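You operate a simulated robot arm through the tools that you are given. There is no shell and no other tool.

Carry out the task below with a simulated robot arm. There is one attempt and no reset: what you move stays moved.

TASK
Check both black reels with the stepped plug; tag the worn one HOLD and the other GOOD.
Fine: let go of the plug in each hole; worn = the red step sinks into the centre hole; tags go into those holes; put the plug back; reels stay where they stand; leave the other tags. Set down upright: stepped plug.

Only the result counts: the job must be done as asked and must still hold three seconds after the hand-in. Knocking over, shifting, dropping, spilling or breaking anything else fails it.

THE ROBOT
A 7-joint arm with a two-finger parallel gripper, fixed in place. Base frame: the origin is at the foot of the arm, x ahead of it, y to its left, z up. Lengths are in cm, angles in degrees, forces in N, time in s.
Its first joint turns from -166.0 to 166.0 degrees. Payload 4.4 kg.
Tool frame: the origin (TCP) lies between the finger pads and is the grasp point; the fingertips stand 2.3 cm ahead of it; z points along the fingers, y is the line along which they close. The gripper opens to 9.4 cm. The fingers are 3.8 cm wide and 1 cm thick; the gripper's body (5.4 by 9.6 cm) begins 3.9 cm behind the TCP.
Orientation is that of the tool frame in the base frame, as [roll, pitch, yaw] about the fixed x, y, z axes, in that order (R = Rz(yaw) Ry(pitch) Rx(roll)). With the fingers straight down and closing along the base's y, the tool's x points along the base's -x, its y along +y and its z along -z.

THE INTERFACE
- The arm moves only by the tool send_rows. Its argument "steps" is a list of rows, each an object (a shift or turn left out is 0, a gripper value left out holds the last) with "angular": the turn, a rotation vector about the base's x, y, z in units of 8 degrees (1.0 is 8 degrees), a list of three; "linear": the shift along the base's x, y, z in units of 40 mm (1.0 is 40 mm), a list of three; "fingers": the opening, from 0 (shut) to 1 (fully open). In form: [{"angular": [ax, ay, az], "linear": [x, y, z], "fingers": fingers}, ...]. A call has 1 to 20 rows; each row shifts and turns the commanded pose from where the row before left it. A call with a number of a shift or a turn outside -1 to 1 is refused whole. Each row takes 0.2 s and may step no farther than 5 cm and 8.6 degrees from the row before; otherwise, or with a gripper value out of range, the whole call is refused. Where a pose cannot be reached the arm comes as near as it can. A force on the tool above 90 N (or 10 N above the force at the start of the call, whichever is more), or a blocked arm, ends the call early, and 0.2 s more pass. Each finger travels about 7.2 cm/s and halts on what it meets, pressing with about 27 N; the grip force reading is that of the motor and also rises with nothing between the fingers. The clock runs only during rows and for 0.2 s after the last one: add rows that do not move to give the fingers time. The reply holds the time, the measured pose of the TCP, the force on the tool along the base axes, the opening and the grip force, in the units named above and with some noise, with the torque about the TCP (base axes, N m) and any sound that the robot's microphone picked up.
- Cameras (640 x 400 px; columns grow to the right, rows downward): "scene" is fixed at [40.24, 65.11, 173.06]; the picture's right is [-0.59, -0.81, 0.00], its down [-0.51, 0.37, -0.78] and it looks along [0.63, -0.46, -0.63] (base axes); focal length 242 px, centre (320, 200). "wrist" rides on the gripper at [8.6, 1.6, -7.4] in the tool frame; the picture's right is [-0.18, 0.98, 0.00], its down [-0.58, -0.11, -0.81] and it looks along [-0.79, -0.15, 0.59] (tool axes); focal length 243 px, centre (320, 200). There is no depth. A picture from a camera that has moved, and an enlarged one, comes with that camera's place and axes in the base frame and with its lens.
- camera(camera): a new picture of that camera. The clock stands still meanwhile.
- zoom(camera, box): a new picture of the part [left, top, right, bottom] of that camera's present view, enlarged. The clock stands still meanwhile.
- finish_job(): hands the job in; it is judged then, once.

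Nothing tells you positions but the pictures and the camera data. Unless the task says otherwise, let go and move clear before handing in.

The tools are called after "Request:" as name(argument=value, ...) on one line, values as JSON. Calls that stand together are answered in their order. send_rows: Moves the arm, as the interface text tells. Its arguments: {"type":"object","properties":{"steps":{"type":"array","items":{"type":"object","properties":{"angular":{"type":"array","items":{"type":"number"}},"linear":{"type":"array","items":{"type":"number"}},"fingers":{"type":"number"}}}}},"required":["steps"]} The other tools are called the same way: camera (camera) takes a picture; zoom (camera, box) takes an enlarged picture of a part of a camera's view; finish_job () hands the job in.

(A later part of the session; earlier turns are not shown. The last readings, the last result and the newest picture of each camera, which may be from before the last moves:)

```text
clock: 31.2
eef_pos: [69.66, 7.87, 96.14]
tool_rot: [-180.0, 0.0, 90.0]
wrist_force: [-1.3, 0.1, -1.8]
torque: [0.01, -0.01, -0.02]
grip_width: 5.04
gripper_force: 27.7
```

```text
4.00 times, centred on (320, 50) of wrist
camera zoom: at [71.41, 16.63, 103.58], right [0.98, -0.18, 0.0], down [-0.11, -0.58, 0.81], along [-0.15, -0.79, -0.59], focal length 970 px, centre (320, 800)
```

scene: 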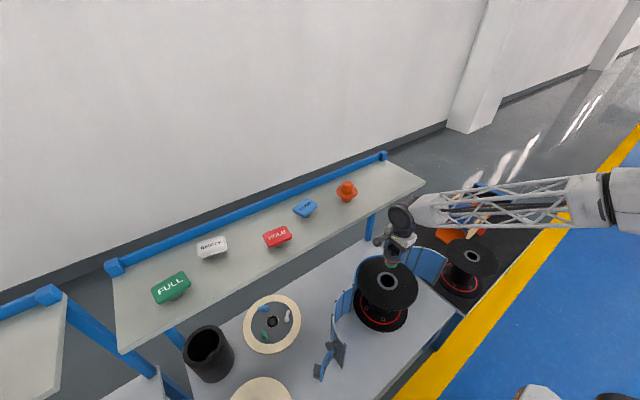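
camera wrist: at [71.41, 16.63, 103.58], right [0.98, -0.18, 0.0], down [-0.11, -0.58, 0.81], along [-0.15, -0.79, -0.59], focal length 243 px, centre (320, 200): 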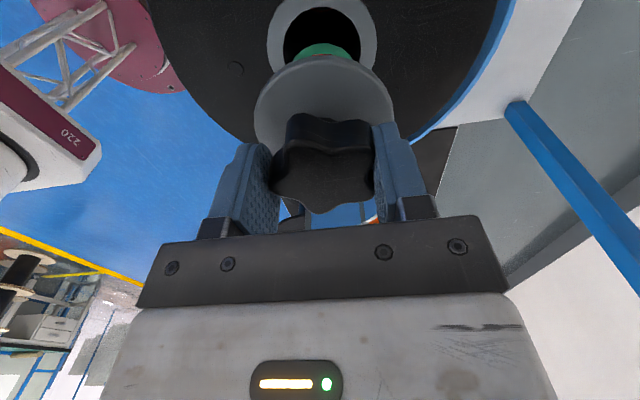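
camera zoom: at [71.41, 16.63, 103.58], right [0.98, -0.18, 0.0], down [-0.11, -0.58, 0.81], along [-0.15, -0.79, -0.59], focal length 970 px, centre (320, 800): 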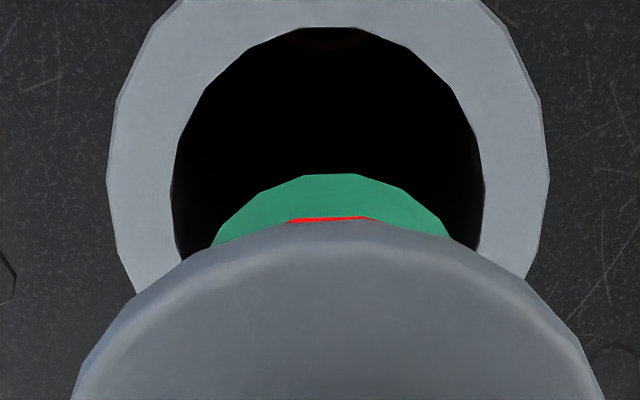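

The plug is aligned with hole A to within about a millimetre in both views. I'll lower the green step into the hole and watch the force.

Request:
send_rows(steps=[{"linear": [0, 0, -0.3]}, {"linear": [0, 0, -0.3]}, {"linear": [0, 0, -0.2]}, {"linear": [0, 0, -0.2]}, {"linear": [0, 0, -0.2]}, {"linear": [0, 0, -0.2]}, {"linear": [0, 0, 0]}])

Request:
zoom(camera="wrist", box=[240, 0, 400, 100])

Request:
zoom(camera="scene", box=[350, 230, 430, 310])

```text
clock: 32.8
eef_pos: [69.88, 8.05, 90.63]
tool_rot: [179.9, 0.0, 90.0]
wrist_force: [0.2, 0.4, -1.9]
torque: [-0.02, 0.01, -0.02]
grip_width: 5.02
gripper_force: 27.0
```

```text
4.00 times, centred on (320, 50) of wrist
camera zoom: at [71.55, 16.69, 98.16], right [0.98, -0.18, 0.0], down [-0.11, -0.58, 0.81], along [-0.15, -0.79, -0.59], focal length 970 px, centre (320, 800)
```

zoom: 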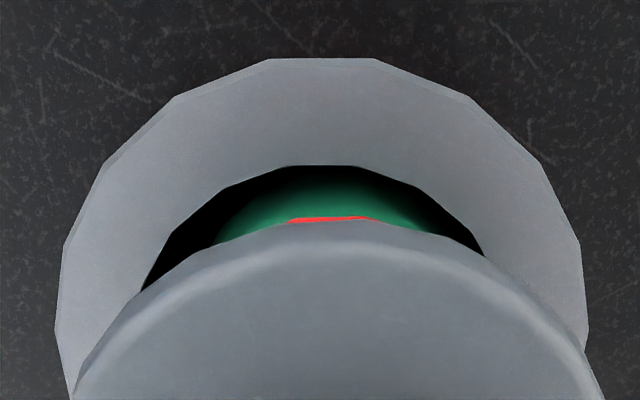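

```text
5.00 times, centred on (390, 270) of scene
camera zoom: at [40.24, 65.11, 173.06], right [-0.59, -0.81, 0.0], down [-0.51, 0.37, -0.78], along [0.63, -0.46, -0.63], focal length 1212 px, centre (-30, -150)
```

zoom: 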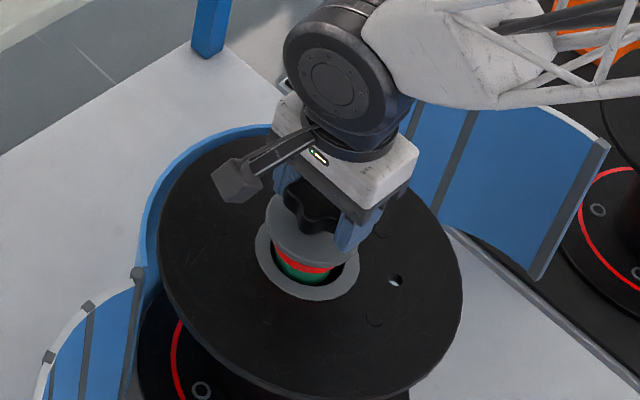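

Request:
send_rows(steps=[{"linear": [-0.025, 0, -0.1]}, {"linear": [0, 0, -0.1]}, {"linear": [0, 0, -0.1]}, {"linear": [0, 0, -0.1]}, {"linear": [0, 0, 0]}, {"linear": [0, 0, 0]}])

Request:
zoom(camera="wrist", box=[240, 0, 400, 100])

Request:
zoom(camera="scene", box=[360, 240, 420, 300])

```text
clock: 34.2
eef_pos: [69.78, 8.06, 89.1]
tool_rot: [180.0, 0.1, 90.0]
wrist_force: [-0.3, 1.0, -1.9]
torque: [0.01, 0.0, 0.0]
grip_width: 5.05
gripper_force: 27.2
```

```text
4.00 times, centred on (320, 50) of wrist
camera zoom: at [71.45, 16.69, 96.49], right [0.98, -0.18, 0.0], down [-0.11, -0.58, 0.81], along [-0.15, -0.79, -0.59], focal length 970 px, centre (320, 800)
```

zoom: 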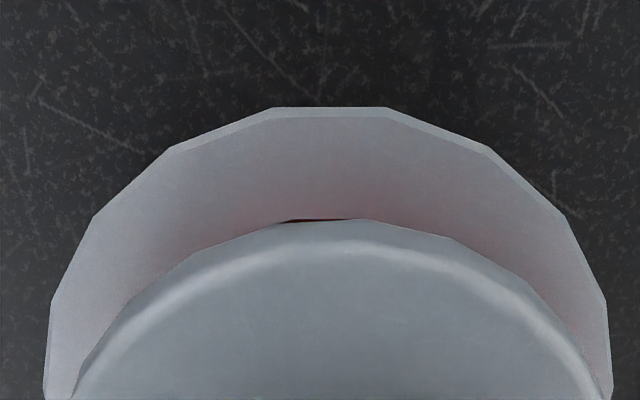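

```text
6.67 times, centred on (390, 270) of scene
camera zoom: at [40.24, 65.11, 173.06], right [-0.59, -0.81, 0.0], down [-0.51, 0.37, -0.78], along [0.63, -0.46, -0.63], focal length 1616 px, centre (-147, -267)
```

zoom: 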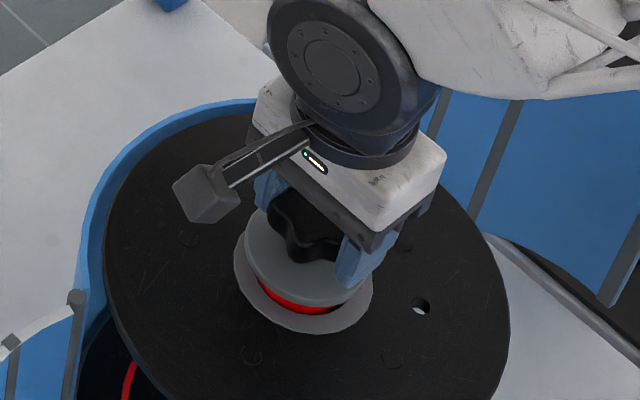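

Request:
send_rows(steps=[{"linear": [0, 0, -0.05]}, {"linear": [0, 0, -0.05]}, {"linear": [0, 0, -0.05]}, {"linear": [0, 0, 0]}])

Request:
zoom(camera="scene", box=[370, 260, 410, 300])

```text
clock: 35.2
eef_pos: [69.77, 8.06, 88.53]
tool_rot: [-180.0, 0.0, 90.0]
wrist_force: [1.0, 0.1, -1.7]
torque: [-0.01, -0.01, -0.01]
grip_width: 5.04
gripper_force: 27.2
```

```text
10.00 times, centred on (390, 280) of scene
camera zoom: at [40.24, 65.11, 173.06], right [-0.59, -0.81, 0.0], down [-0.51, 0.37, -0.78], along [0.63, -0.46, -0.63], focal length 2424 px, centre (-380, -600)
```

zoom: 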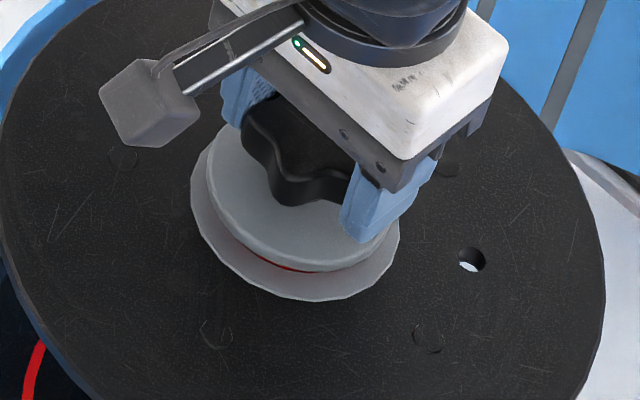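

Red is already sinking into hole A without any resistance. I'll lower the last millimetres until the flange touches.

Request:
send_rows(steps=[{"linear": [0, 0, -0.025]}, {"linear": [0, 0, -0.025]}, {"linear": [0, 0, -0.025]}, {"linear": [0, 0, 0]}])

Request:
zoom(camera="scene", box=[370, 260, 410, 300])

```text
clock: 36.2
eef_pos: [69.56, 8.07, 88.23]
tool_rot: [180.0, 0.0, 90.0]
wrist_force: [0.5, -0.3, -0.4]
torque: [-0.02, -0.02, -0.03]
grip_width: 5.05
gripper_force: 27.6
```

```text
10.00 times, centred on (390, 280) of scene
camera zoom: at [40.24, 65.11, 173.06], right [-0.59, -0.81, 0.0], down [-0.51, 0.37, -0.78], along [0.63, -0.46, -0.63], focal length 2424 px, centre (-380, -600)
```

zoom: 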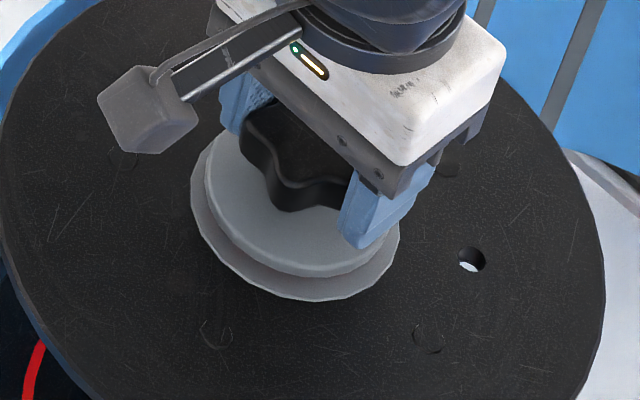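

Request:
send_rows(steps=[{"linear": [0, 0, -0.015]}, {"linear": [0, 0, 0], "fingers": 0.6}, {"fingers": 0.8}, {"fingers": 0.9}, {"fingers": 0.9}, {"fingers": 0.9}])

Request:
zoom(camera="scene", box=[370, 260, 410, 300])

Request:
camera(camera="wrist")

```text
clock: 37.6
eef_pos: [69.64, 8.15, 88.08]
tool_rot: [180.0, 0.0, 89.9]
wrist_force: [-0.4, -0.1, 0.1]
torque: [0.01, 0.01, -0.01]
grip_width: 8.47
gripper_force: 0.1
```

```text
10.00 times, centred on (390, 280) of scene
camera zoom: at [40.24, 65.11, 173.06], right [-0.59, -0.81, 0.0], down [-0.51, 0.37, -0.78], along [0.63, -0.46, -0.63], focal length 2424 px, centre (-380, -600)
```

zoom: 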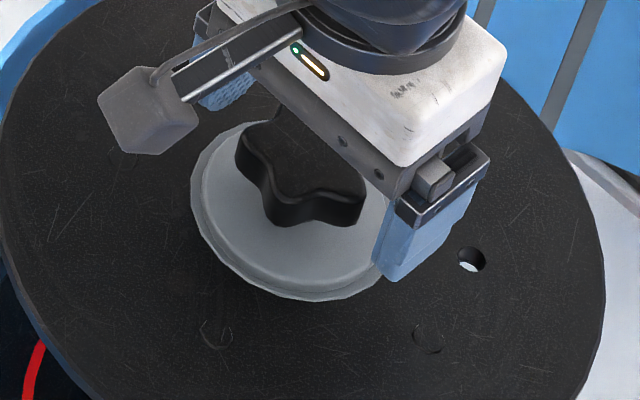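

```text
taken
camera wrist: at [71.26, 16.8, 95.59], right [0.98, -0.18, 0.0], down [-0.11, -0.58, 0.81], along [-0.15, -0.79, -0.59], focal length 243 px, centre (320, 200)
```

wrist: 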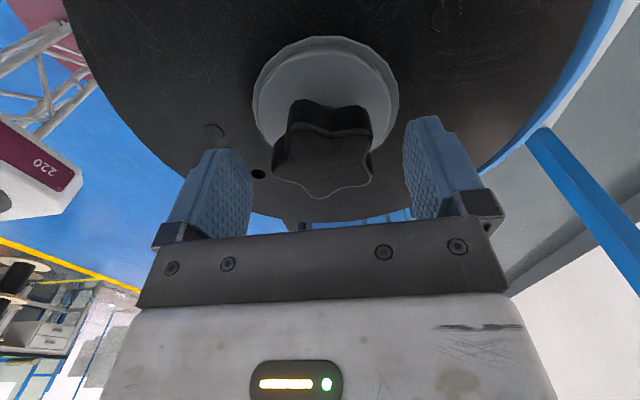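

Request:
zoom(camera="wrist", box=[220, 10, 440, 230])

```text
1.82 times, centred on (330, 120) of wrist
camera zoom: at [71.26, 16.8, 95.59], right [0.98, -0.18, 0.0], down [-0.11, -0.58, 0.81], along [-0.15, -0.79, -0.59], focal length 441 px, centre (302, 346)
```

zoom: 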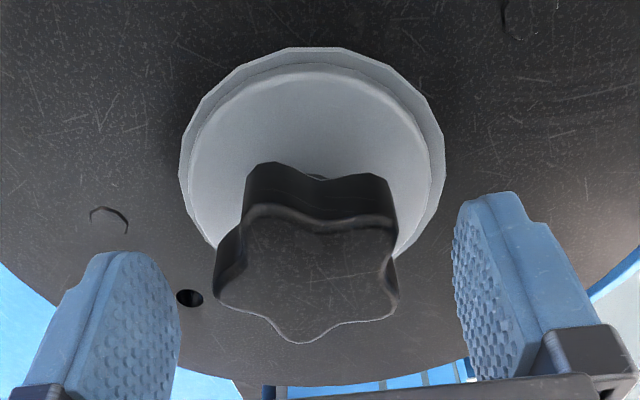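

The plug dropped flush: flange on the rim, red fully sunk, so reel A is worn (HOLD). I'll regrip the knob 0.85 cm lower and lift out.

Request:
send_rows(steps=[{"linear": [0, 0, 0]}, {"linear": [0, 0, 0], "fingers": 1}, {"linear": [0, 0, -0.1]}, {"linear": [0, 0, -0.11]}, {"linear": [0, 0, 0]}, {"fingers": 0.7}, {"fingers": 0.6}, {"fingers": 0.55}, {"fingers": 0}, {"fingers": 0}, {"fingers": 0}, {"fingers": 0}])

Request:
zoom(camera="wrist", box=[220, 10, 440, 230])

```text
clock: 40.2
eef_pos: [69.67, 8.14, 87.38]
tool_rot: [-180.0, 0.0, 89.9]
wrist_force: [0.0, 0.7, 0.0]
torque: [0.0, 0.03, 0.04]
grip_width: 5.04
gripper_force: 27.0
```

```text
1.82 times, centred on (330, 120) of wrist
camera zoom: at [71.27, 16.71, 94.8], right [0.98, -0.18, 0.0], down [-0.11, -0.58, 0.81], along [-0.15, -0.79, -0.59], focal length 441 px, centre (302, 346)
```

zoom: 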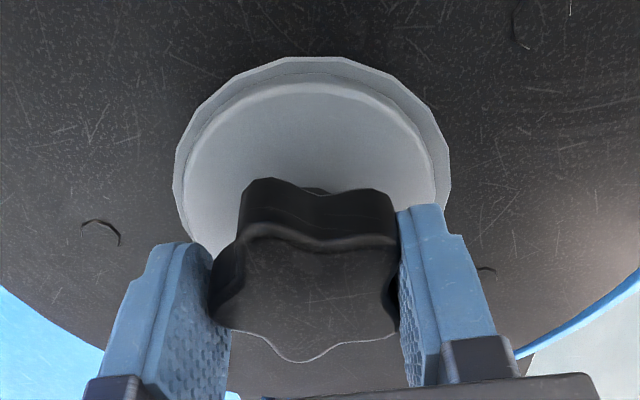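

Request:
send_rows(steps=[{"linear": [0, 0, 0.08]}, {"linear": [0, 0, 0.12]}, {"linear": [0, 0, 0.15]}, {"linear": [0, 0, 0.25]}, {"linear": [0, 0, 0.4]}, {"linear": [0, 0, 0.5]}, {"linear": [0, 0, 0.6]}, {"linear": [0, 0, 0.7]}, {"linear": [0, 0, 0.7]}, {"linear": [0, 0, 0.5]}, {"linear": [0, 0, 0]}])

Request:
camera(camera="wrist")

Request:
camera(camera="scene")

```text
clock: 42.6
eef_pos: [69.88, 8.12, 103.67]
tool_rot: [180.0, 0.0, 90.0]
wrist_force: [0.6, 0.3, -1.9]
torque: [0.02, 0.01, -0.01]
grip_width: 5.02
gripper_force: 27.4
```

```text
taken
camera wrist: at [71.61, 16.71, 111.08], right [0.98, -0.18, 0.0], down [-0.11, -0.58, 0.81], along [-0.15, -0.79, -0.59], focal length 243 px, centre (320, 200)
```

wrist: 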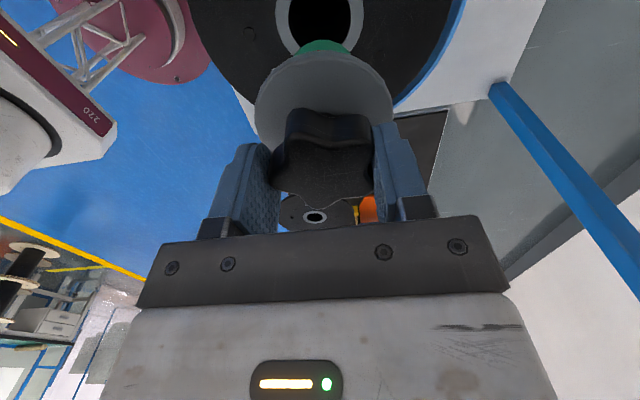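

```text
taken
```

scene: 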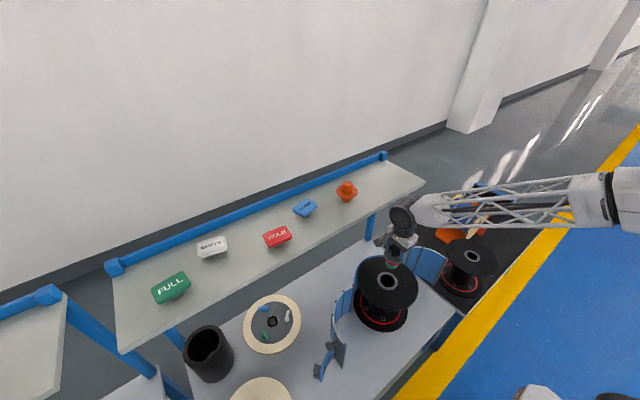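

The plug is out and held. I'll carry it toward reel B, stopping slightly off-centre to see the hole.

Request:
send_rows(steps=[{"linear": [-0.12, -0.33, 0]}, {"linear": [-0.25, -0.7, 0]}, {"linear": [-0.33, -0.9, 0]}, {"linear": [-0.33, -0.9, 0]}, {"linear": [-0.33, -0.9, 0]}, {"linear": [-0.33, -0.9, 0]}, {"linear": [-0.33, -0.9, 0]}, {"linear": [-0.33, -0.9, 0]}, {"linear": [-0.33, -0.9, 0]}, {"linear": [-0.33, -0.9, 0]}, {"linear": [-0.33, -0.9, 0]}, {"linear": [-0.33, -0.9, 0]}, {"linear": [-0.33, -0.9, 0]}, {"linear": [-0.3, -0.9, 0]}, {"linear": [-0.2, -0.7, 0]}, {"linear": [-0.1, -0.4, 0]}, {"linear": [0, 0, 0]}, {"linear": [0, 0, 0]}])

Request:
camera(camera="wrist")

Request:
camera(camera="scene")

```text
clock: 46.4
eef_pos: [51.07, -43.68, 103.38]
tool_rot: [-180.0, 0.1, 90.1]
wrist_force: [0.2, -1.2, -0.7]
torque: [0.0, 0.0, 0.0]
grip_width: 5.04
gripper_force: 26.3
```

```text
taken
camera wrist: at [52.76, -35.11, 110.79], right [0.98, -0.18, 0.0], down [-0.11, -0.58, 0.81], along [-0.15, -0.79, -0.59], focal length 243 px, centre (320, 200)
```

wrist: 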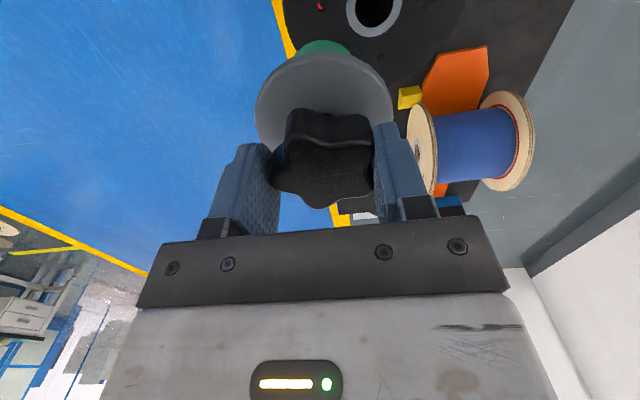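

```text
taken
```

scene: 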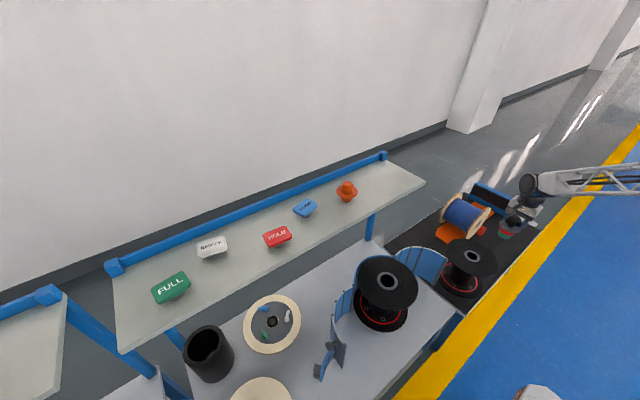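

Request:
send_rows(steps=[{"linear": [0, 0, -0.4]}, {"linear": [0, 0, -0.8]}, {"linear": [0, 0, -0.9]}, {"linear": [0, 0, -0.8]}, {"linear": [0, 0, -0.4]}, {"linear": [0, 0, 0]}, {"linear": [0, 0, 0]}])

Request:
camera(camera="wrist")

Request:
zoom(camera="wrist", box=[300, 0, 460, 100])

Request:
zoom(camera="scene", box=[430, 180, 560, 310])

```text
clock: 48.0
eef_pos: [51.09, -43.68, 90.34]
tool_rot: [-180.0, 0.0, 90.0]
wrist_force: [0.4, -0.2, -0.9]
torque: [-0.02, 0.05, 0.03]
grip_width: 5.06
gripper_force: 27.2
```

```text
taken
camera wrist: at [52.85, -34.89, 97.76], right [0.98, -0.18, 0.0], down [-0.11, -0.58, 0.81], along [-0.15, -0.79, -0.59], focal length 243 px, centre (320, 200)
```

wrist: 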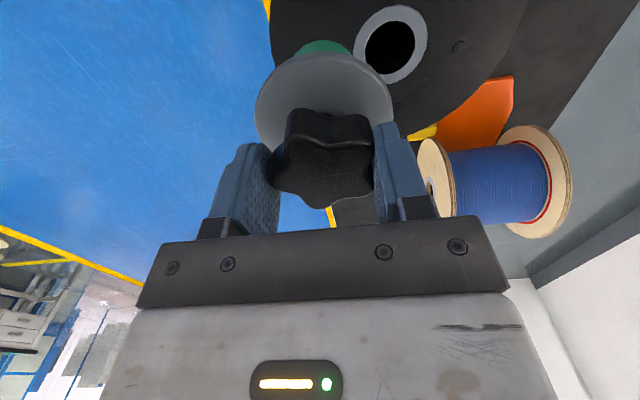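

```text
4.00 times, centred on (380, 50) of wrist
camera zoom: at [52.85, -34.89, 97.76], right [0.98, -0.18, 0.0], down [-0.11, -0.58, 0.81], along [-0.15, -0.79, -0.59], focal length 970 px, centre (80, 800)
```

zoom: 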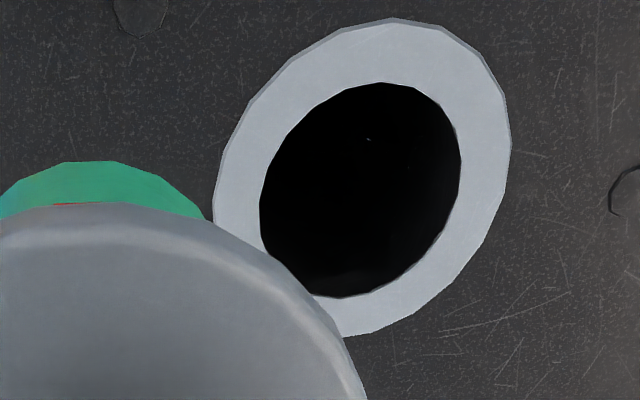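

```text
3.08 times, centred on (495, 245) of scene
camera zoom: at [40.24, 65.11, 173.06], right [-0.59, -0.81, 0.0], down [-0.51, 0.37, -0.78], along [0.63, -0.46, -0.63], focal length 746 px, centre (-218, 62)
```

zoom: 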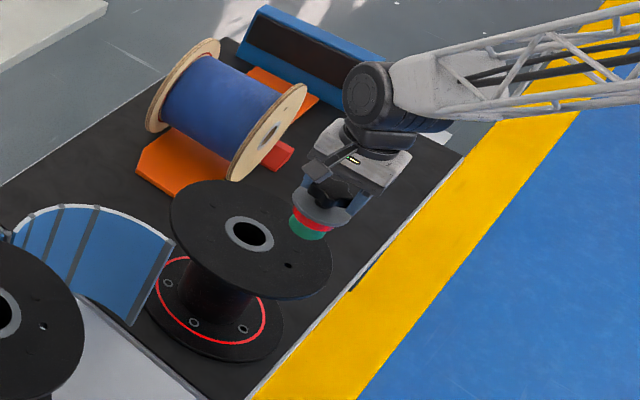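

Hole B is clearly smaller (about 5.35 cm) and near (58.3, -47.9). I'll move over it and down a bit for a second measurement.

Request:
send_rows(steps=[{"linear": [0.4, -0.26, 0]}, {"linear": [0.75, -0.49, 0]}, {"linear": [0.56, -0.36, 0]}, {"linear": [0, 0, -0.4]}, {"linear": [0, 0, -0.7]}, {"linear": [0, 0, -0.5]}, {"linear": [0, 0, 0]}, {"linear": [0, 0, 0]}])

Request:
zoom(camera="wrist", box=[240, 0, 400, 100])

Request:
zoom(camera="scene", box=[430, 210, 510, 290])

```text
clock: 49.8
eef_pos: [58.33, -47.93, 83.8]
tool_rot: [-180.0, 0.1, 90.1]
wrist_force: [0.3, 0.4, -2.2]
torque: [0.01, 0.01, -0.01]
grip_width: 5.02
gripper_force: 27.2
```

```text
4.00 times, centred on (320, 50) of wrist
camera zoom: at [59.98, -39.29, 91.26], right [0.98, -0.18, 0.0], down [-0.11, -0.58, 0.81], along [-0.15, -0.79, -0.59], focal length 970 px, centre (320, 800)
```

zoom: 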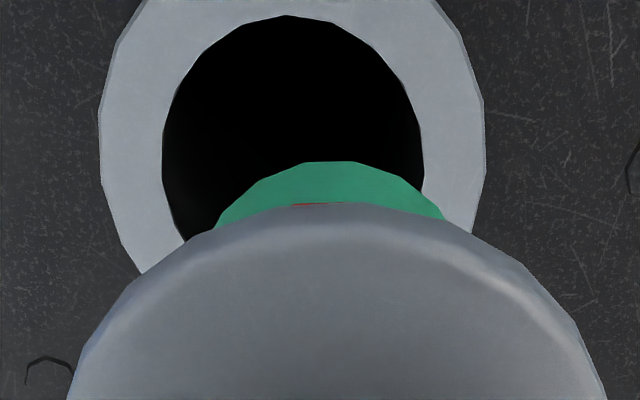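

```text
5.00 times, centred on (470, 250) of scene
camera zoom: at [40.24, 65.11, 173.06], right [-0.59, -0.81, 0.0], down [-0.51, 0.37, -0.78], along [0.63, -0.46, -0.63], focal length 1212 px, centre (-430, -50)
```

zoom: 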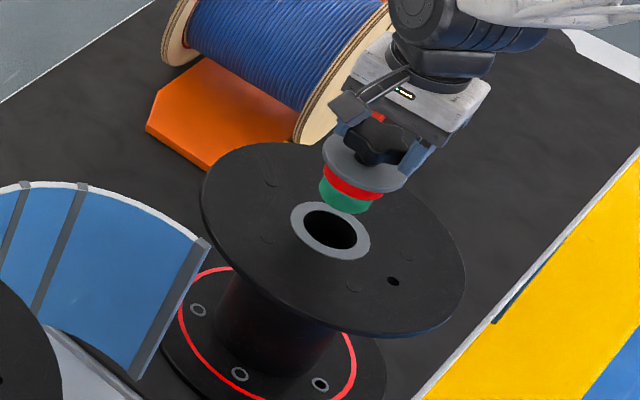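

Two views agree on hole B at (58.0, -47.25) with its rim near z = 70. I'll correct by (-0.6, +0.65), come down slightly and check.

Request:
send_rows(steps=[{"linear": [-0.075, 0.08, 0]}, {"linear": [-0.075, 0.08, 0]}, {"linear": [0, 0, -0.2]}, {"linear": [0, 0, -0.2]}, {"linear": [0, 0, 0]}, {"linear": [0, 0, 0]}, {"linear": [0, 0, 0]}])

Request:
zoom(camera="wrist", box=[240, 0, 400, 100])

Request:
zoom(camera="scene", box=[445, 225, 505, 285])

```text
clock: 51.4
eef_pos: [57.55, -47.23, 82.01]
tool_rot: [180.0, 0.0, 90.1]
wrist_force: [-1.0, -1.3, -1.0]
torque: [0.01, 0.0, 0.01]
grip_width: 5.04
gripper_force: 26.9
```

```text
4.00 times, centred on (320, 50) of wrist
camera zoom: at [59.19, -38.7, 89.51], right [0.98, -0.18, 0.0], down [-0.11, -0.58, 0.81], along [-0.15, -0.79, -0.59], focal length 970 px, centre (320, 800)
```

zoom: 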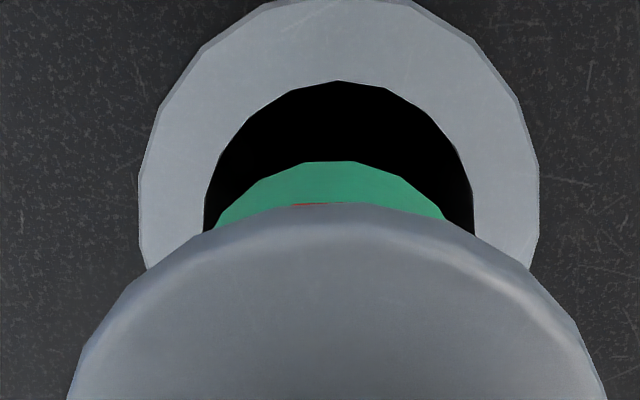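

```text
6.67 times, centred on (475, 255) of scene
camera zoom: at [40.24, 65.11, 173.06], right [-0.59, -0.81, 0.0], down [-0.51, 0.37, -0.78], along [0.63, -0.46, -0.63], focal length 1616 px, centre (-713, -167)
```

zoom: 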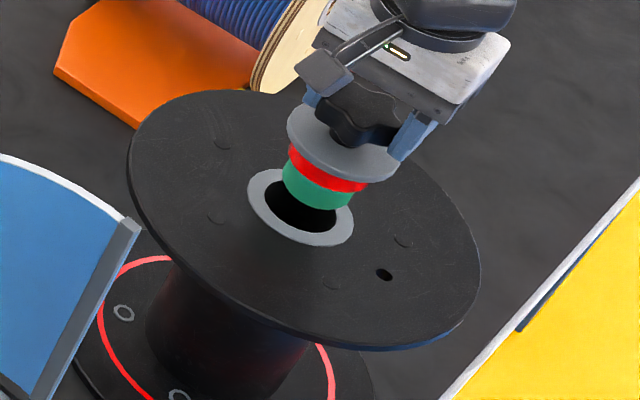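

I'll nudge +0.17 in x, lower another centimetre, and use the scene camera for a direct comparison near the rim.

Request:
send_rows(steps=[{"linear": [0.043, 0, 0]}, {"linear": [0, 0, -0.15]}, {"linear": [0, 0, -0.1]}, {"linear": [0, 0, 0]}, {"linear": [0, 0, 0]}])

Request:
zoom(camera="wrist", box=[240, 0, 400, 100])

Request:
zoom(camera="scene", box=[460, 240, 490, 270])

```text
clock: 52.6
eef_pos: [57.62, -47.42, 81.22]
tool_rot: [-180.0, 0.0, 90.0]
wrist_force: [0.6, -0.3, -1.6]
torque: [0.01, 0.01, -0.02]
grip_width: 5.01
gripper_force: 26.9
```

```text
4.00 times, centred on (320, 50) of wrist
camera zoom: at [59.35, -38.85, 88.51], right [0.98, -0.18, 0.0], down [-0.11, -0.58, 0.81], along [-0.15, -0.79, -0.59], focal length 970 px, centre (320, 800)
```

zoom: 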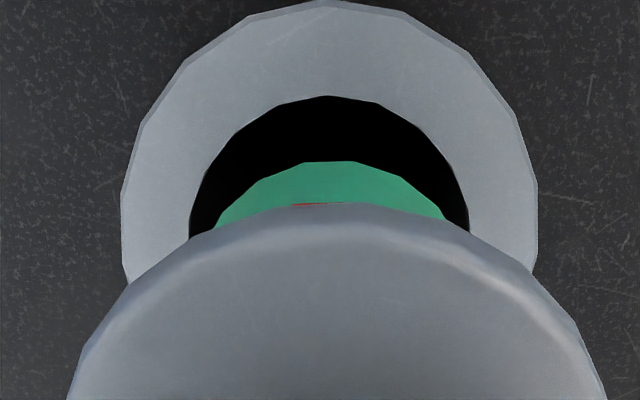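

```text
13.33 times, centred on (475, 255) of scene
camera zoom: at [40.24, 65.11, 173.06], right [-0.59, -0.81, 0.0], down [-0.51, 0.37, -0.78], along [0.63, -0.46, -0.63], focal length 3233 px, centre (-1747, -533)
```

zoom: 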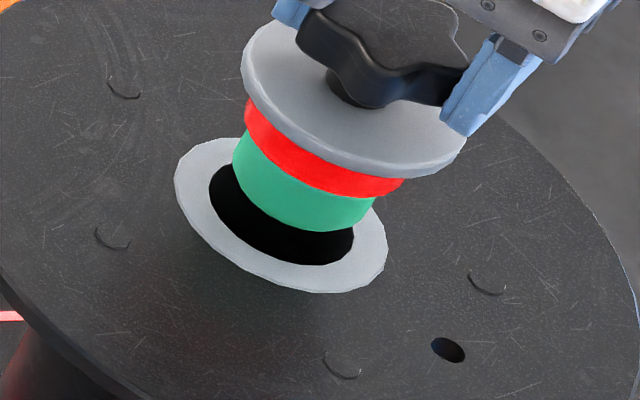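

Both views now agree: the plug is centred over hole B, with its bottom about 2 cm above the rim. I'll lower to just above the rim and re-check.

Request:
send_rows(steps=[{"linear": [0, 0, -0.15]}, {"linear": [0, 0, -0.15]}, {"linear": [0, 0, -0.1]}, {"linear": [0, 0, 0]}, {"linear": [0, 0, 0]}])

Request:
zoom(camera="wrist", box=[240, 0, 400, 100])

Request:
zoom(camera="scene", box=[460, 240, 490, 270])

```text
clock: 53.8
eef_pos: [57.81, -47.56, 79.51]
tool_rot: [-180.0, -0.1, 90.0]
wrist_force: [0.6, 0.8, -1.5]
torque: [-0.02, 0.0, 0.03]
grip_width: 5.06
gripper_force: 27.0
```

```text
4.00 times, centred on (320, 50) of wrist
camera zoom: at [59.46, -38.83, 86.85], right [0.98, -0.18, 0.0], down [-0.11, -0.58, 0.81], along [-0.15, -0.79, -0.59], focal length 970 px, centre (320, 800)
```

zoom: 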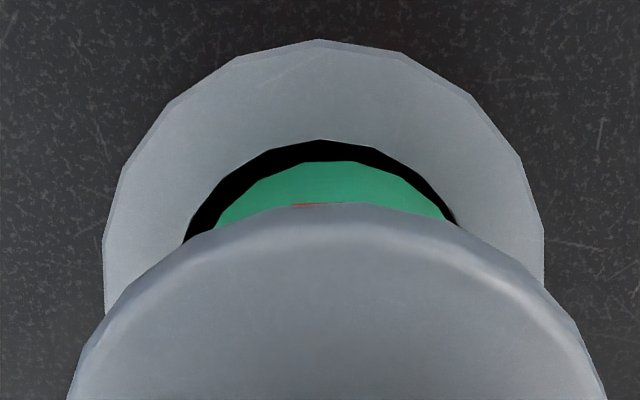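

```text
13.33 times, centred on (475, 255) of scene
camera zoom: at [40.24, 65.11, 173.06], right [-0.59, -0.81, 0.0], down [-0.51, 0.37, -0.78], along [0.63, -0.46, -0.63], focal length 3233 px, centre (-1747, -533)
```

zoom: 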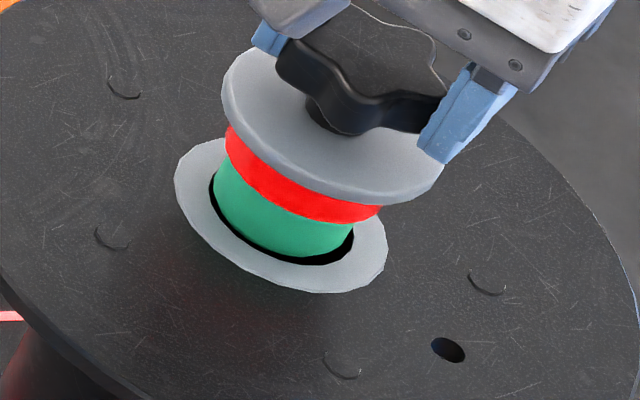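

Request:
send_rows(steps=[{"linear": [-0.038, 0, 0]}, {"linear": [0, 0, -0.05]}, {"linear": [0, 0, -0.05]}, {"linear": [0, 0, 0]}, {"linear": [0, 0, 0]}])

Request:
zoom(camera="wrist", box=[240, 0, 400, 100])

Request:
zoom(camera="scene", box=[460, 240, 490, 270])

```text
clock: 55.0
eef_pos: [57.61, -47.31, 79.11]
tool_rot: [180.0, 0.0, 90.0]
wrist_force: [0.5, 1.0, -1.3]
torque: [0.01, -0.01, 0.0]
grip_width: 5.05
gripper_force: 26.9
```

```text
4.00 times, centred on (320, 50) of wrist
camera zoom: at [59.28, -38.74, 86.53], right [0.98, -0.18, 0.0], down [-0.11, -0.58, 0.81], along [-0.15, -0.79, -0.59], focal length 970 px, centre (320, 800)
```

zoom: 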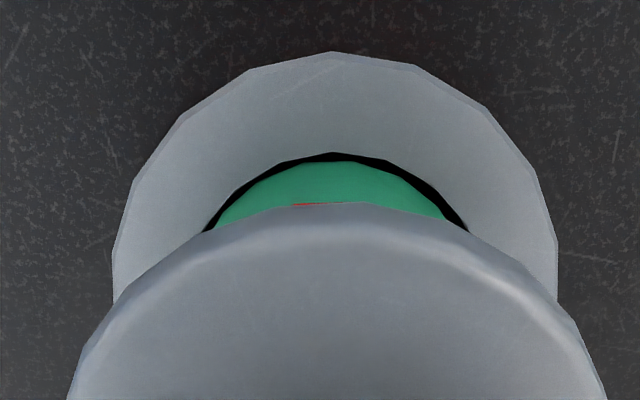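

```text
13.33 times, centred on (475, 255) of scene
camera zoom: at [40.24, 65.11, 173.06], right [-0.59, -0.81, 0.0], down [-0.51, 0.37, -0.78], along [0.63, -0.46, -0.63], focal length 3233 px, centre (-1747, -533)
```

zoom: 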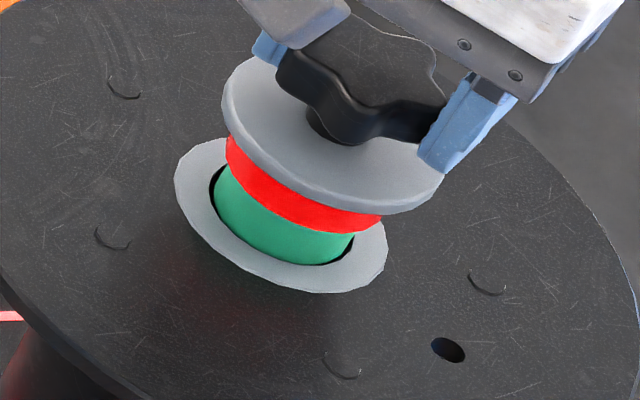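

Gaps are even on both sides and the green step is right at the rim. I'll lower it in.

Request:
send_rows(steps=[{"linear": [0, 0, -0.05]}, {"linear": [0, 0, -0.05]}, {"linear": [0, 0, -0.05]}, {"linear": [0, 0, 0]}])

Request:
zoom(camera="wrist", box=[240, 0, 400, 100])

Request:
zoom(camera="scene", box=[460, 240, 490, 270])

```text
clock: 56.0
eef_pos: [57.54, -47.24, 78.46]
tool_rot: [-180.0, 0.0, 90.1]
wrist_force: [0.5, -0.4, -2.1]
torque: [0.0, -0.01, 0.0]
grip_width: 5.05
gripper_force: 27.3
```

```text
4.00 times, centred on (320, 50) of wrist
camera zoom: at [59.28, -38.67, 85.88], right [0.98, -0.18, 0.0], down [-0.11, -0.58, 0.81], along [-0.15, -0.79, -0.59], focal length 970 px, centre (320, 800)
```

zoom: 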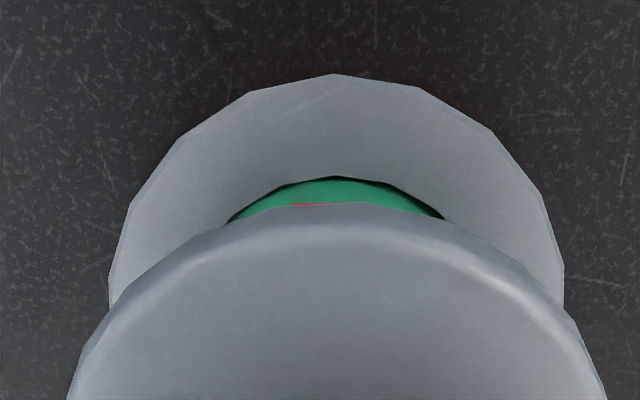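

```text
13.33 times, centred on (475, 255) of scene
camera zoom: at [40.24, 65.11, 173.06], right [-0.59, -0.81, 0.0], down [-0.51, 0.37, -0.78], along [0.63, -0.46, -0.63], focal length 3233 px, centre (-1747, -533)
```

zoom: 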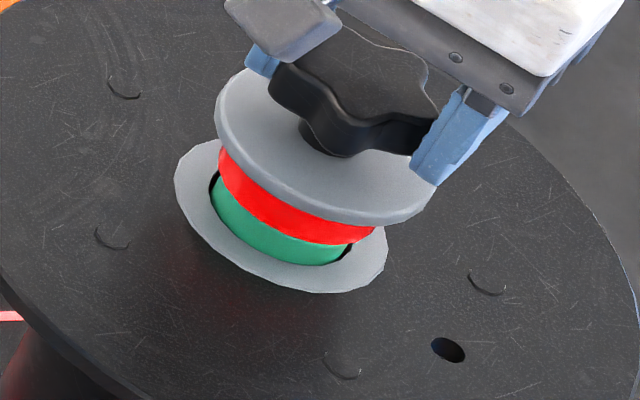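

Request:
send_rows(steps=[{"linear": [0, 0, -0.05]}, {"linear": [0, 0, -0.05]}, {"linear": [0, 0, -0.05]}, {"linear": [0, 0, -0.05]}, {"linear": [0, 0, 0]}])

Request:
zoom(camera="wrist", box=[240, 0, 400, 100])

Request:
zoom(camera="scene", box=[460, 240, 490, 270])

```text
clock: 57.2
eef_pos: [57.53, -47.39, 77.64]
tool_rot: [-179.9, 0.1, 89.9]
wrist_force: [0.2, 0.0, -0.8]
torque: [0.0, 0.01, -0.02]
grip_width: 5.07
gripper_force: 26.6
```

```text
4.00 times, centred on (320, 50) of wrist
camera zoom: at [59.27, -38.77, 85.06], right [0.98, -0.18, 0.0], down [-0.11, -0.58, 0.81], along [-0.15, -0.79, -0.59], focal length 970 px, centre (320, 800)
```

zoom: 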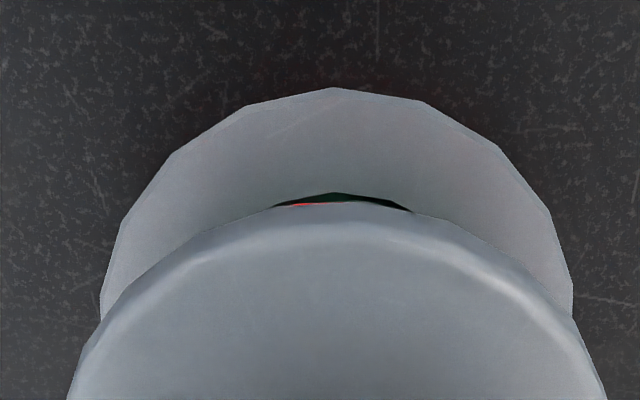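

```text
13.33 times, centred on (475, 255) of scene
camera zoom: at [40.24, 65.11, 173.06], right [-0.59, -0.81, 0.0], down [-0.51, 0.37, -0.78], along [0.63, -0.46, -0.63], focal length 3233 px, centre (-1747, -533)
```

zoom: 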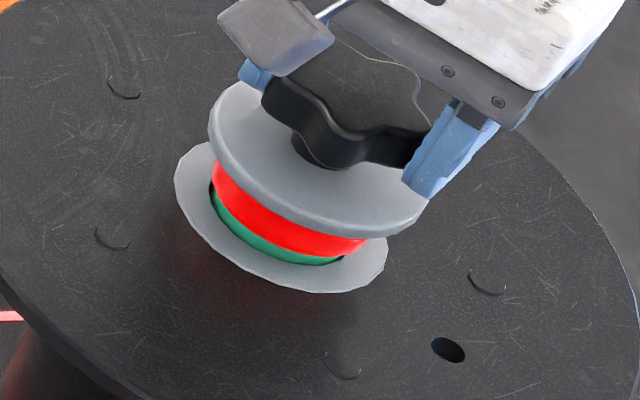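

Request:
send_rows(steps=[{"linear": [0, 0, -0.04]}, {"linear": [0, 0, -0.04]}, {"linear": [0, 0, -0.03]}, {"linear": [0, 0, 0]}])

Request:
zoom(camera="scene", box=[460, 240, 490, 270])

```text
clock: 58.2
eef_pos: [57.52, -47.4, 77.34]
tool_rot: [-180.0, -0.1, 90.0]
wrist_force: [0.0, 0.2, -0.5]
torque: [-0.03, -0.04, -0.03]
grip_width: 5.03
gripper_force: 26.7
```

```text
13.33 times, centred on (475, 255) of scene
camera zoom: at [40.24, 65.11, 173.06], right [-0.59, -0.81, 0.0], down [-0.51, 0.37, -0.78], along [0.63, -0.46, -0.63], focal length 3233 px, centre (-1747, -533)
```

zoom: 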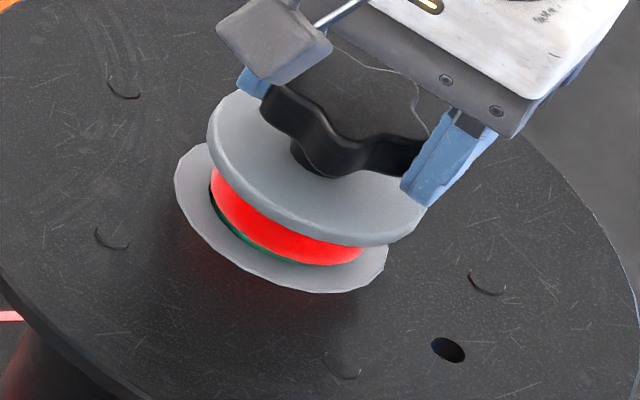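

Request:
send_rows(steps=[{"linear": [0, 0, -0.02]}, {"linear": [0, 0, 0], "fingers": 0.6}, {"fingers": 0.8}, {"fingers": 1}, {"fingers": 1}, {"fingers": 1}, {"fingers": 1}])

Request:
zoom(camera="scene", box=[460, 240, 490, 270])

Request:
zoom(camera="wrist", box=[220, 10, 440, 230])

```text
clock: 59.8
eef_pos: [57.45, -47.42, 77.15]
tool_rot: [179.9, 0.0, 90.0]
wrist_force: [0.9, -0.4, -0.5]
torque: [0.03, 0.0, 0.02]
grip_width: 9.4
gripper_force: 0.0
```

```text
13.33 times, centred on (475, 255) of scene
camera zoom: at [40.24, 65.11, 173.06], right [-0.59, -0.81, 0.0], down [-0.51, 0.37, -0.78], along [0.63, -0.46, -0.63], focal length 3233 px, centre (-1747, -533)
```

zoom: 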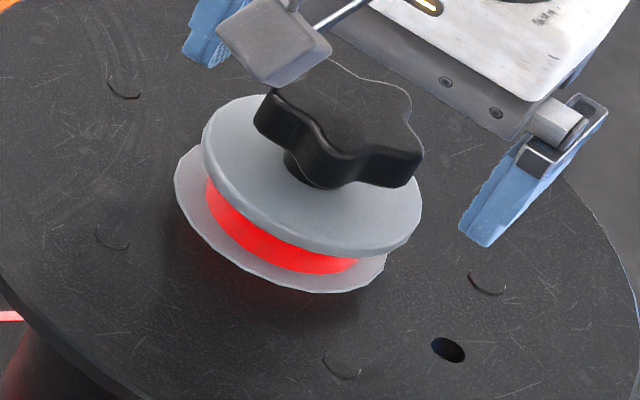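

```text
1.82 times, centred on (330, 120) of wrist
camera zoom: at [59.15, -38.77, 84.6], right [0.98, -0.18, 0.0], down [-0.11, -0.58, 0.81], along [-0.15, -0.79, -0.59], focal length 441 px, centre (302, 346)
```

zoom: 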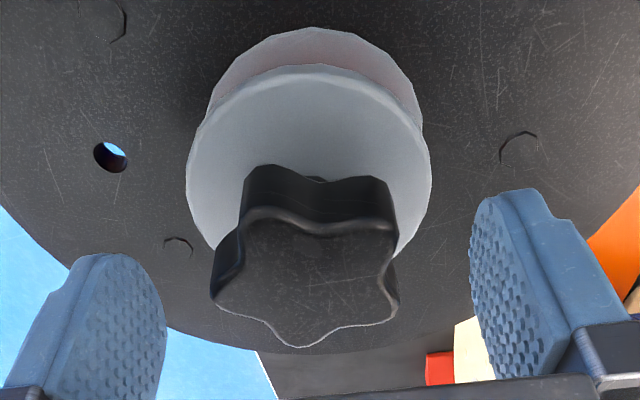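

Red rests on the ring in hole B, so reel B is GOOD and reel A is HOLD. I'll regrip the knob and return the plug to its spot on the shelf.

Request:
send_rows(steps=[{"linear": [0, 0, -0.08]}, {"linear": [0, 0, -0.07]}, {"linear": [0, 0, 0]}, {"fingers": 0.7}, {"fingers": 0.6}, {"fingers": 0.55}, {"fingers": 0}, {"fingers": 0}, {"fingers": 0}, {"fingers": 0}])

Request:
zoom(camera="wrist", box=[220, 10, 440, 230])

```text
clock: 62.0
eef_pos: [57.59, -47.41, 76.51]
tool_rot: [-180.0, -0.1, 90.0]
wrist_force: [0.4, 0.3, -0.3]
torque: [-0.01, -0.06, 0.01]
grip_width: 5.04
gripper_force: 26.3
```

```text
1.82 times, centred on (330, 120) of wrist
camera zoom: at [59.16, -38.82, 83.97], right [0.98, -0.18, 0.0], down [-0.11, -0.58, 0.81], along [-0.15, -0.79, -0.59], focal length 441 px, centre (302, 346)
```

zoom: 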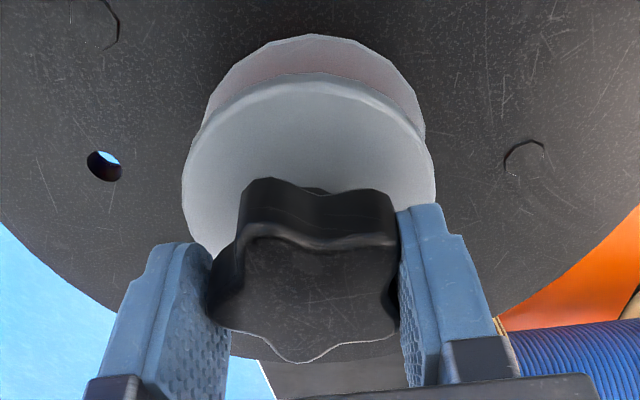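

Request:
send_rows(steps=[{"linear": [0, 0, 0.08]}, {"linear": [0, 0, 0.12]}, {"linear": [0, 0, 0.15]}, {"linear": [0, 0, 0.25]}, {"linear": [0, 0, 0.4]}, {"linear": [0, 0, 0.7]}, {"linear": [0, 0, 1]}, {"linear": [0, 0, 1]}, {"linear": [0, 0, 1]}, {"linear": [0, 0, 1]}, {"linear": [0, 0, 1]}, {"linear": [0, 0, 1]}, {"linear": [0, 0, 1]}, {"linear": [0, 0, 1]}, {"linear": [0, 0, 1]}, {"linear": [0, 0, 1]}, {"linear": [0, 0, 1]}, {"linear": [0, 0, 1]}, {"linear": [0, 0, 1]}, {"linear": [0, 0, 0.6]}])

Request:
camera(camera="wrist")

Request:
camera(camera="scene")

```text
clock: 66.2
eef_pos: [57.29, -47.36, 137.83]
tool_rot: [179.9, 0.0, 90.0]
wrist_force: [0.5, 0.7, -3.0]
torque: [-0.01, 0.0, 0.04]
grip_width: 5.06
gripper_force: 27.1
```

```text
taken
camera wrist: at [59.0, -38.82, 145.27], right [0.98, -0.18, 0.0], down [-0.11, -0.58, 0.81], along [-0.15, -0.79, -0.59], focal length 243 px, centre (320, 200)
```

wrist: 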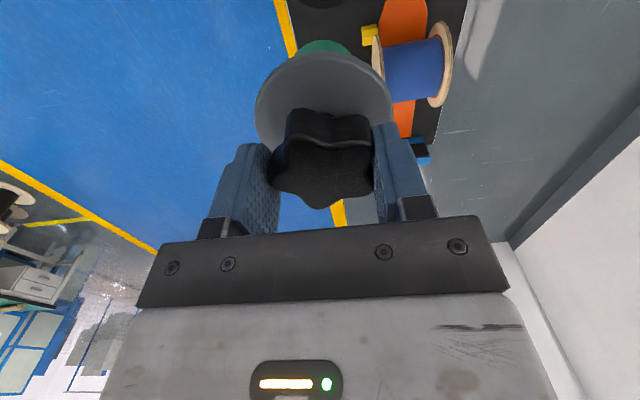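

```text
taken
```

scene: 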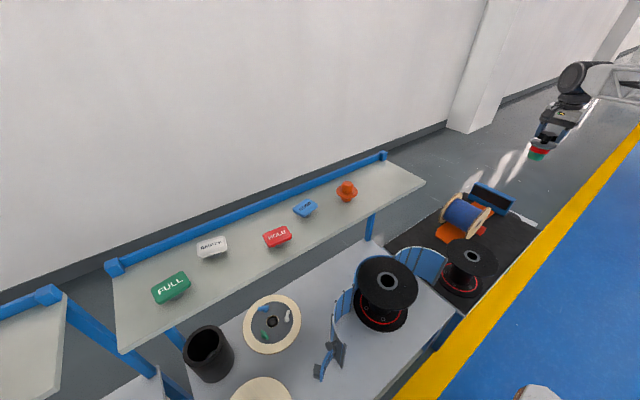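

Request:
send_rows(steps=[{"linear": [0.27, 0.39, 0]}, {"linear": [0.53, 0.79, 0]}, {"linear": [0.53, 0.79, 0]}, {"linear": [0.53, 0.79, 0]}, {"linear": [0.53, 0.79, 0]}, {"linear": [0.53, 0.79, 0]}, {"linear": [0.53, 0.79, 0]}, {"linear": [0.53, 0.79, 0]}, {"linear": [0.53, 0.79, 0]}, {"linear": [0.53, 0.79, 0]}, {"linear": [0.53, 0.79, 0]}, {"linear": [0.53, 0.79, 0]}, {"linear": [0.53, 0.79, 0]}, {"linear": [0.53, 0.79, 0]}, {"linear": [0.53, 0.79, 0]}, {"linear": [0.27, 0.39, 0]}, {"linear": [0, 0, 0]}, {"linear": [0, 0, 0]}])

Request:
camera(camera="wrist")

Request:
zoom(camera="scene", box=[340, 100, 440, 202])

```text
clock: 70.0
eef_pos: [89.44, -0.13, 137.73]
tool_rot: [-179.9, 0.0, 90.0]
wrist_force: [0.1, -0.6, -2.1]
torque: [-0.01, -0.02, -0.04]
grip_width: 5.06
gripper_force: 27.0
```

```text
taken
camera wrist: at [91.18, 8.59, 145.13], right [0.98, -0.18, 0.0], down [-0.11, -0.58, 0.81], along [-0.15, -0.79, -0.59], focal length 243 px, centre (320, 200)
```

wrist: 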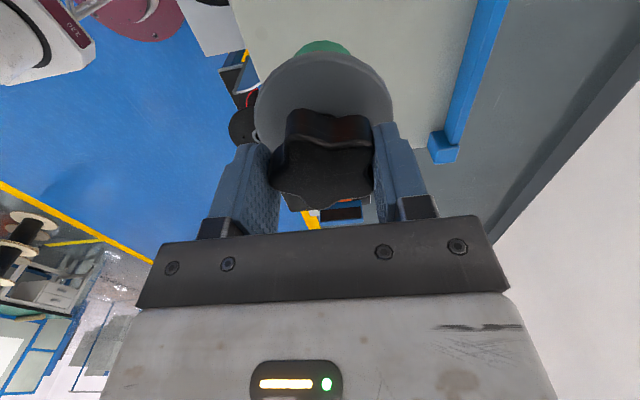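

```text
3.92 times, centred on (390, 151) of scene
camera zoom: at [40.24, 65.11, 173.06], right [-0.59, -0.81, 0.0], down [-0.51, 0.37, -0.78], along [0.63, -0.46, -0.63], focal length 951 px, centre (46, 392)
```

zoom: 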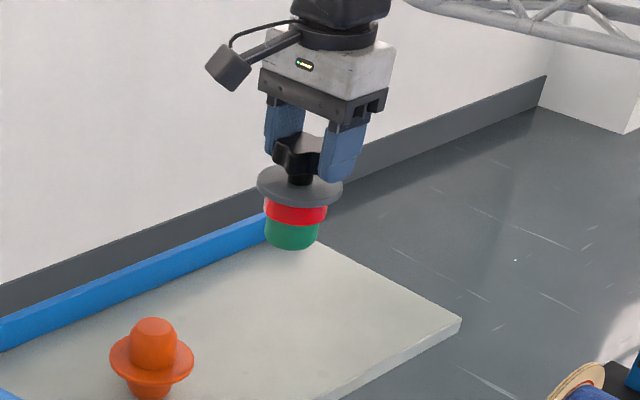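

I'm over the plug's original spot. I'll descend in larger steps first, then finely until it touches.

Request:
send_rows(steps=[{"linear": [0, 0, -0.3]}, {"linear": [0, 0, -0.7]}, {"linear": [0, 0, -0.7]}, {"linear": [0, 0, -0.5]}, {"linear": [0, 0, -0.3]}, {"linear": [0, 0, -0.15]}, {"linear": [0, 0, 0]}, {"linear": [0, 0, 0]}])

Request:
send_rows(steps=[{"linear": [0, 0, -0.05]}, {"linear": [0, 0, -0.05]}, {"linear": [0, 0, -0.05]}, {"linear": [0, 0, 0]}])

Request:
zoom(camera="scene", box=[365, 145, 400, 195])

```text
clock: 71.8
eef_pos: [89.41, -0.11, 127.2]
tool_rot: [179.9, -0.1, 90.1]
wrist_force: [-0.1, -0.3, -1.1]
torque: [-0.01, -0.01, -0.04]
grip_width: 5.04
gripper_force: 27.5
```

```text
clock: 72.8
eef_pos: [89.37, 0.04, 126.65]
tool_rot: [-180.0, 0.0, 90.0]
wrist_force: [-0.6, 0.5, -0.8]
torque: [0.0, -0.01, -0.03]
grip_width: 5.05
gripper_force: 27.4
```

```text
8.00 times, centred on (382, 170) of scene
camera zoom: at [40.24, 65.11, 173.06], right [-0.59, -0.81, 0.0], down [-0.51, 0.37, -0.78], along [0.63, -0.46, -0.63], focal length 1940 px, centre (-180, 440)
```

zoom: 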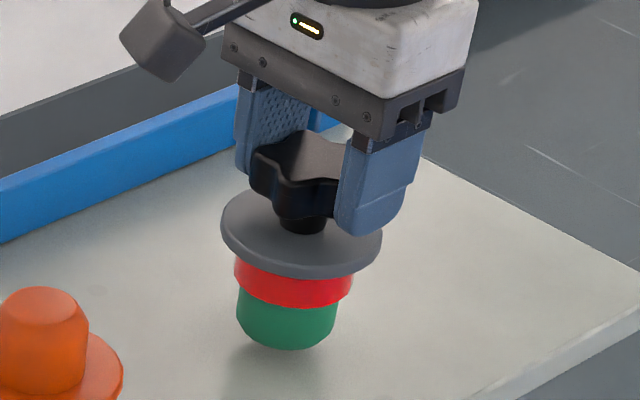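

Request:
send_rows(steps=[{"linear": [0, 0, -0.07]}, {"linear": [0, 0, -0.07]}, {"linear": [0, 0, -0.05]}, {"linear": [0, 0, 0]}, {"linear": [0, 0, 0]}])

Request:
zoom(camera="scene", box=[365, 145, 400, 195])

```text
clock: 74.0
eef_pos: [89.53, -0.1, 125.86]
tool_rot: [-180.0, 0.0, 90.0]
wrist_force: [0.5, -0.2, -1.8]
torque: [0.02, 0.03, -0.06]
grip_width: 5.04
gripper_force: 26.6
```

```text
8.00 times, centred on (382, 170) of scene
camera zoom: at [40.24, 65.11, 173.06], right [-0.59, -0.81, 0.0], down [-0.51, 0.37, -0.78], along [0.63, -0.46, -0.63], focal length 1940 px, centre (-180, 440)
```

zoom: 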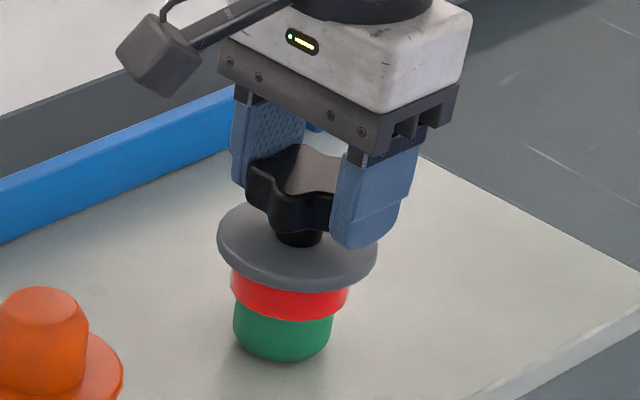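

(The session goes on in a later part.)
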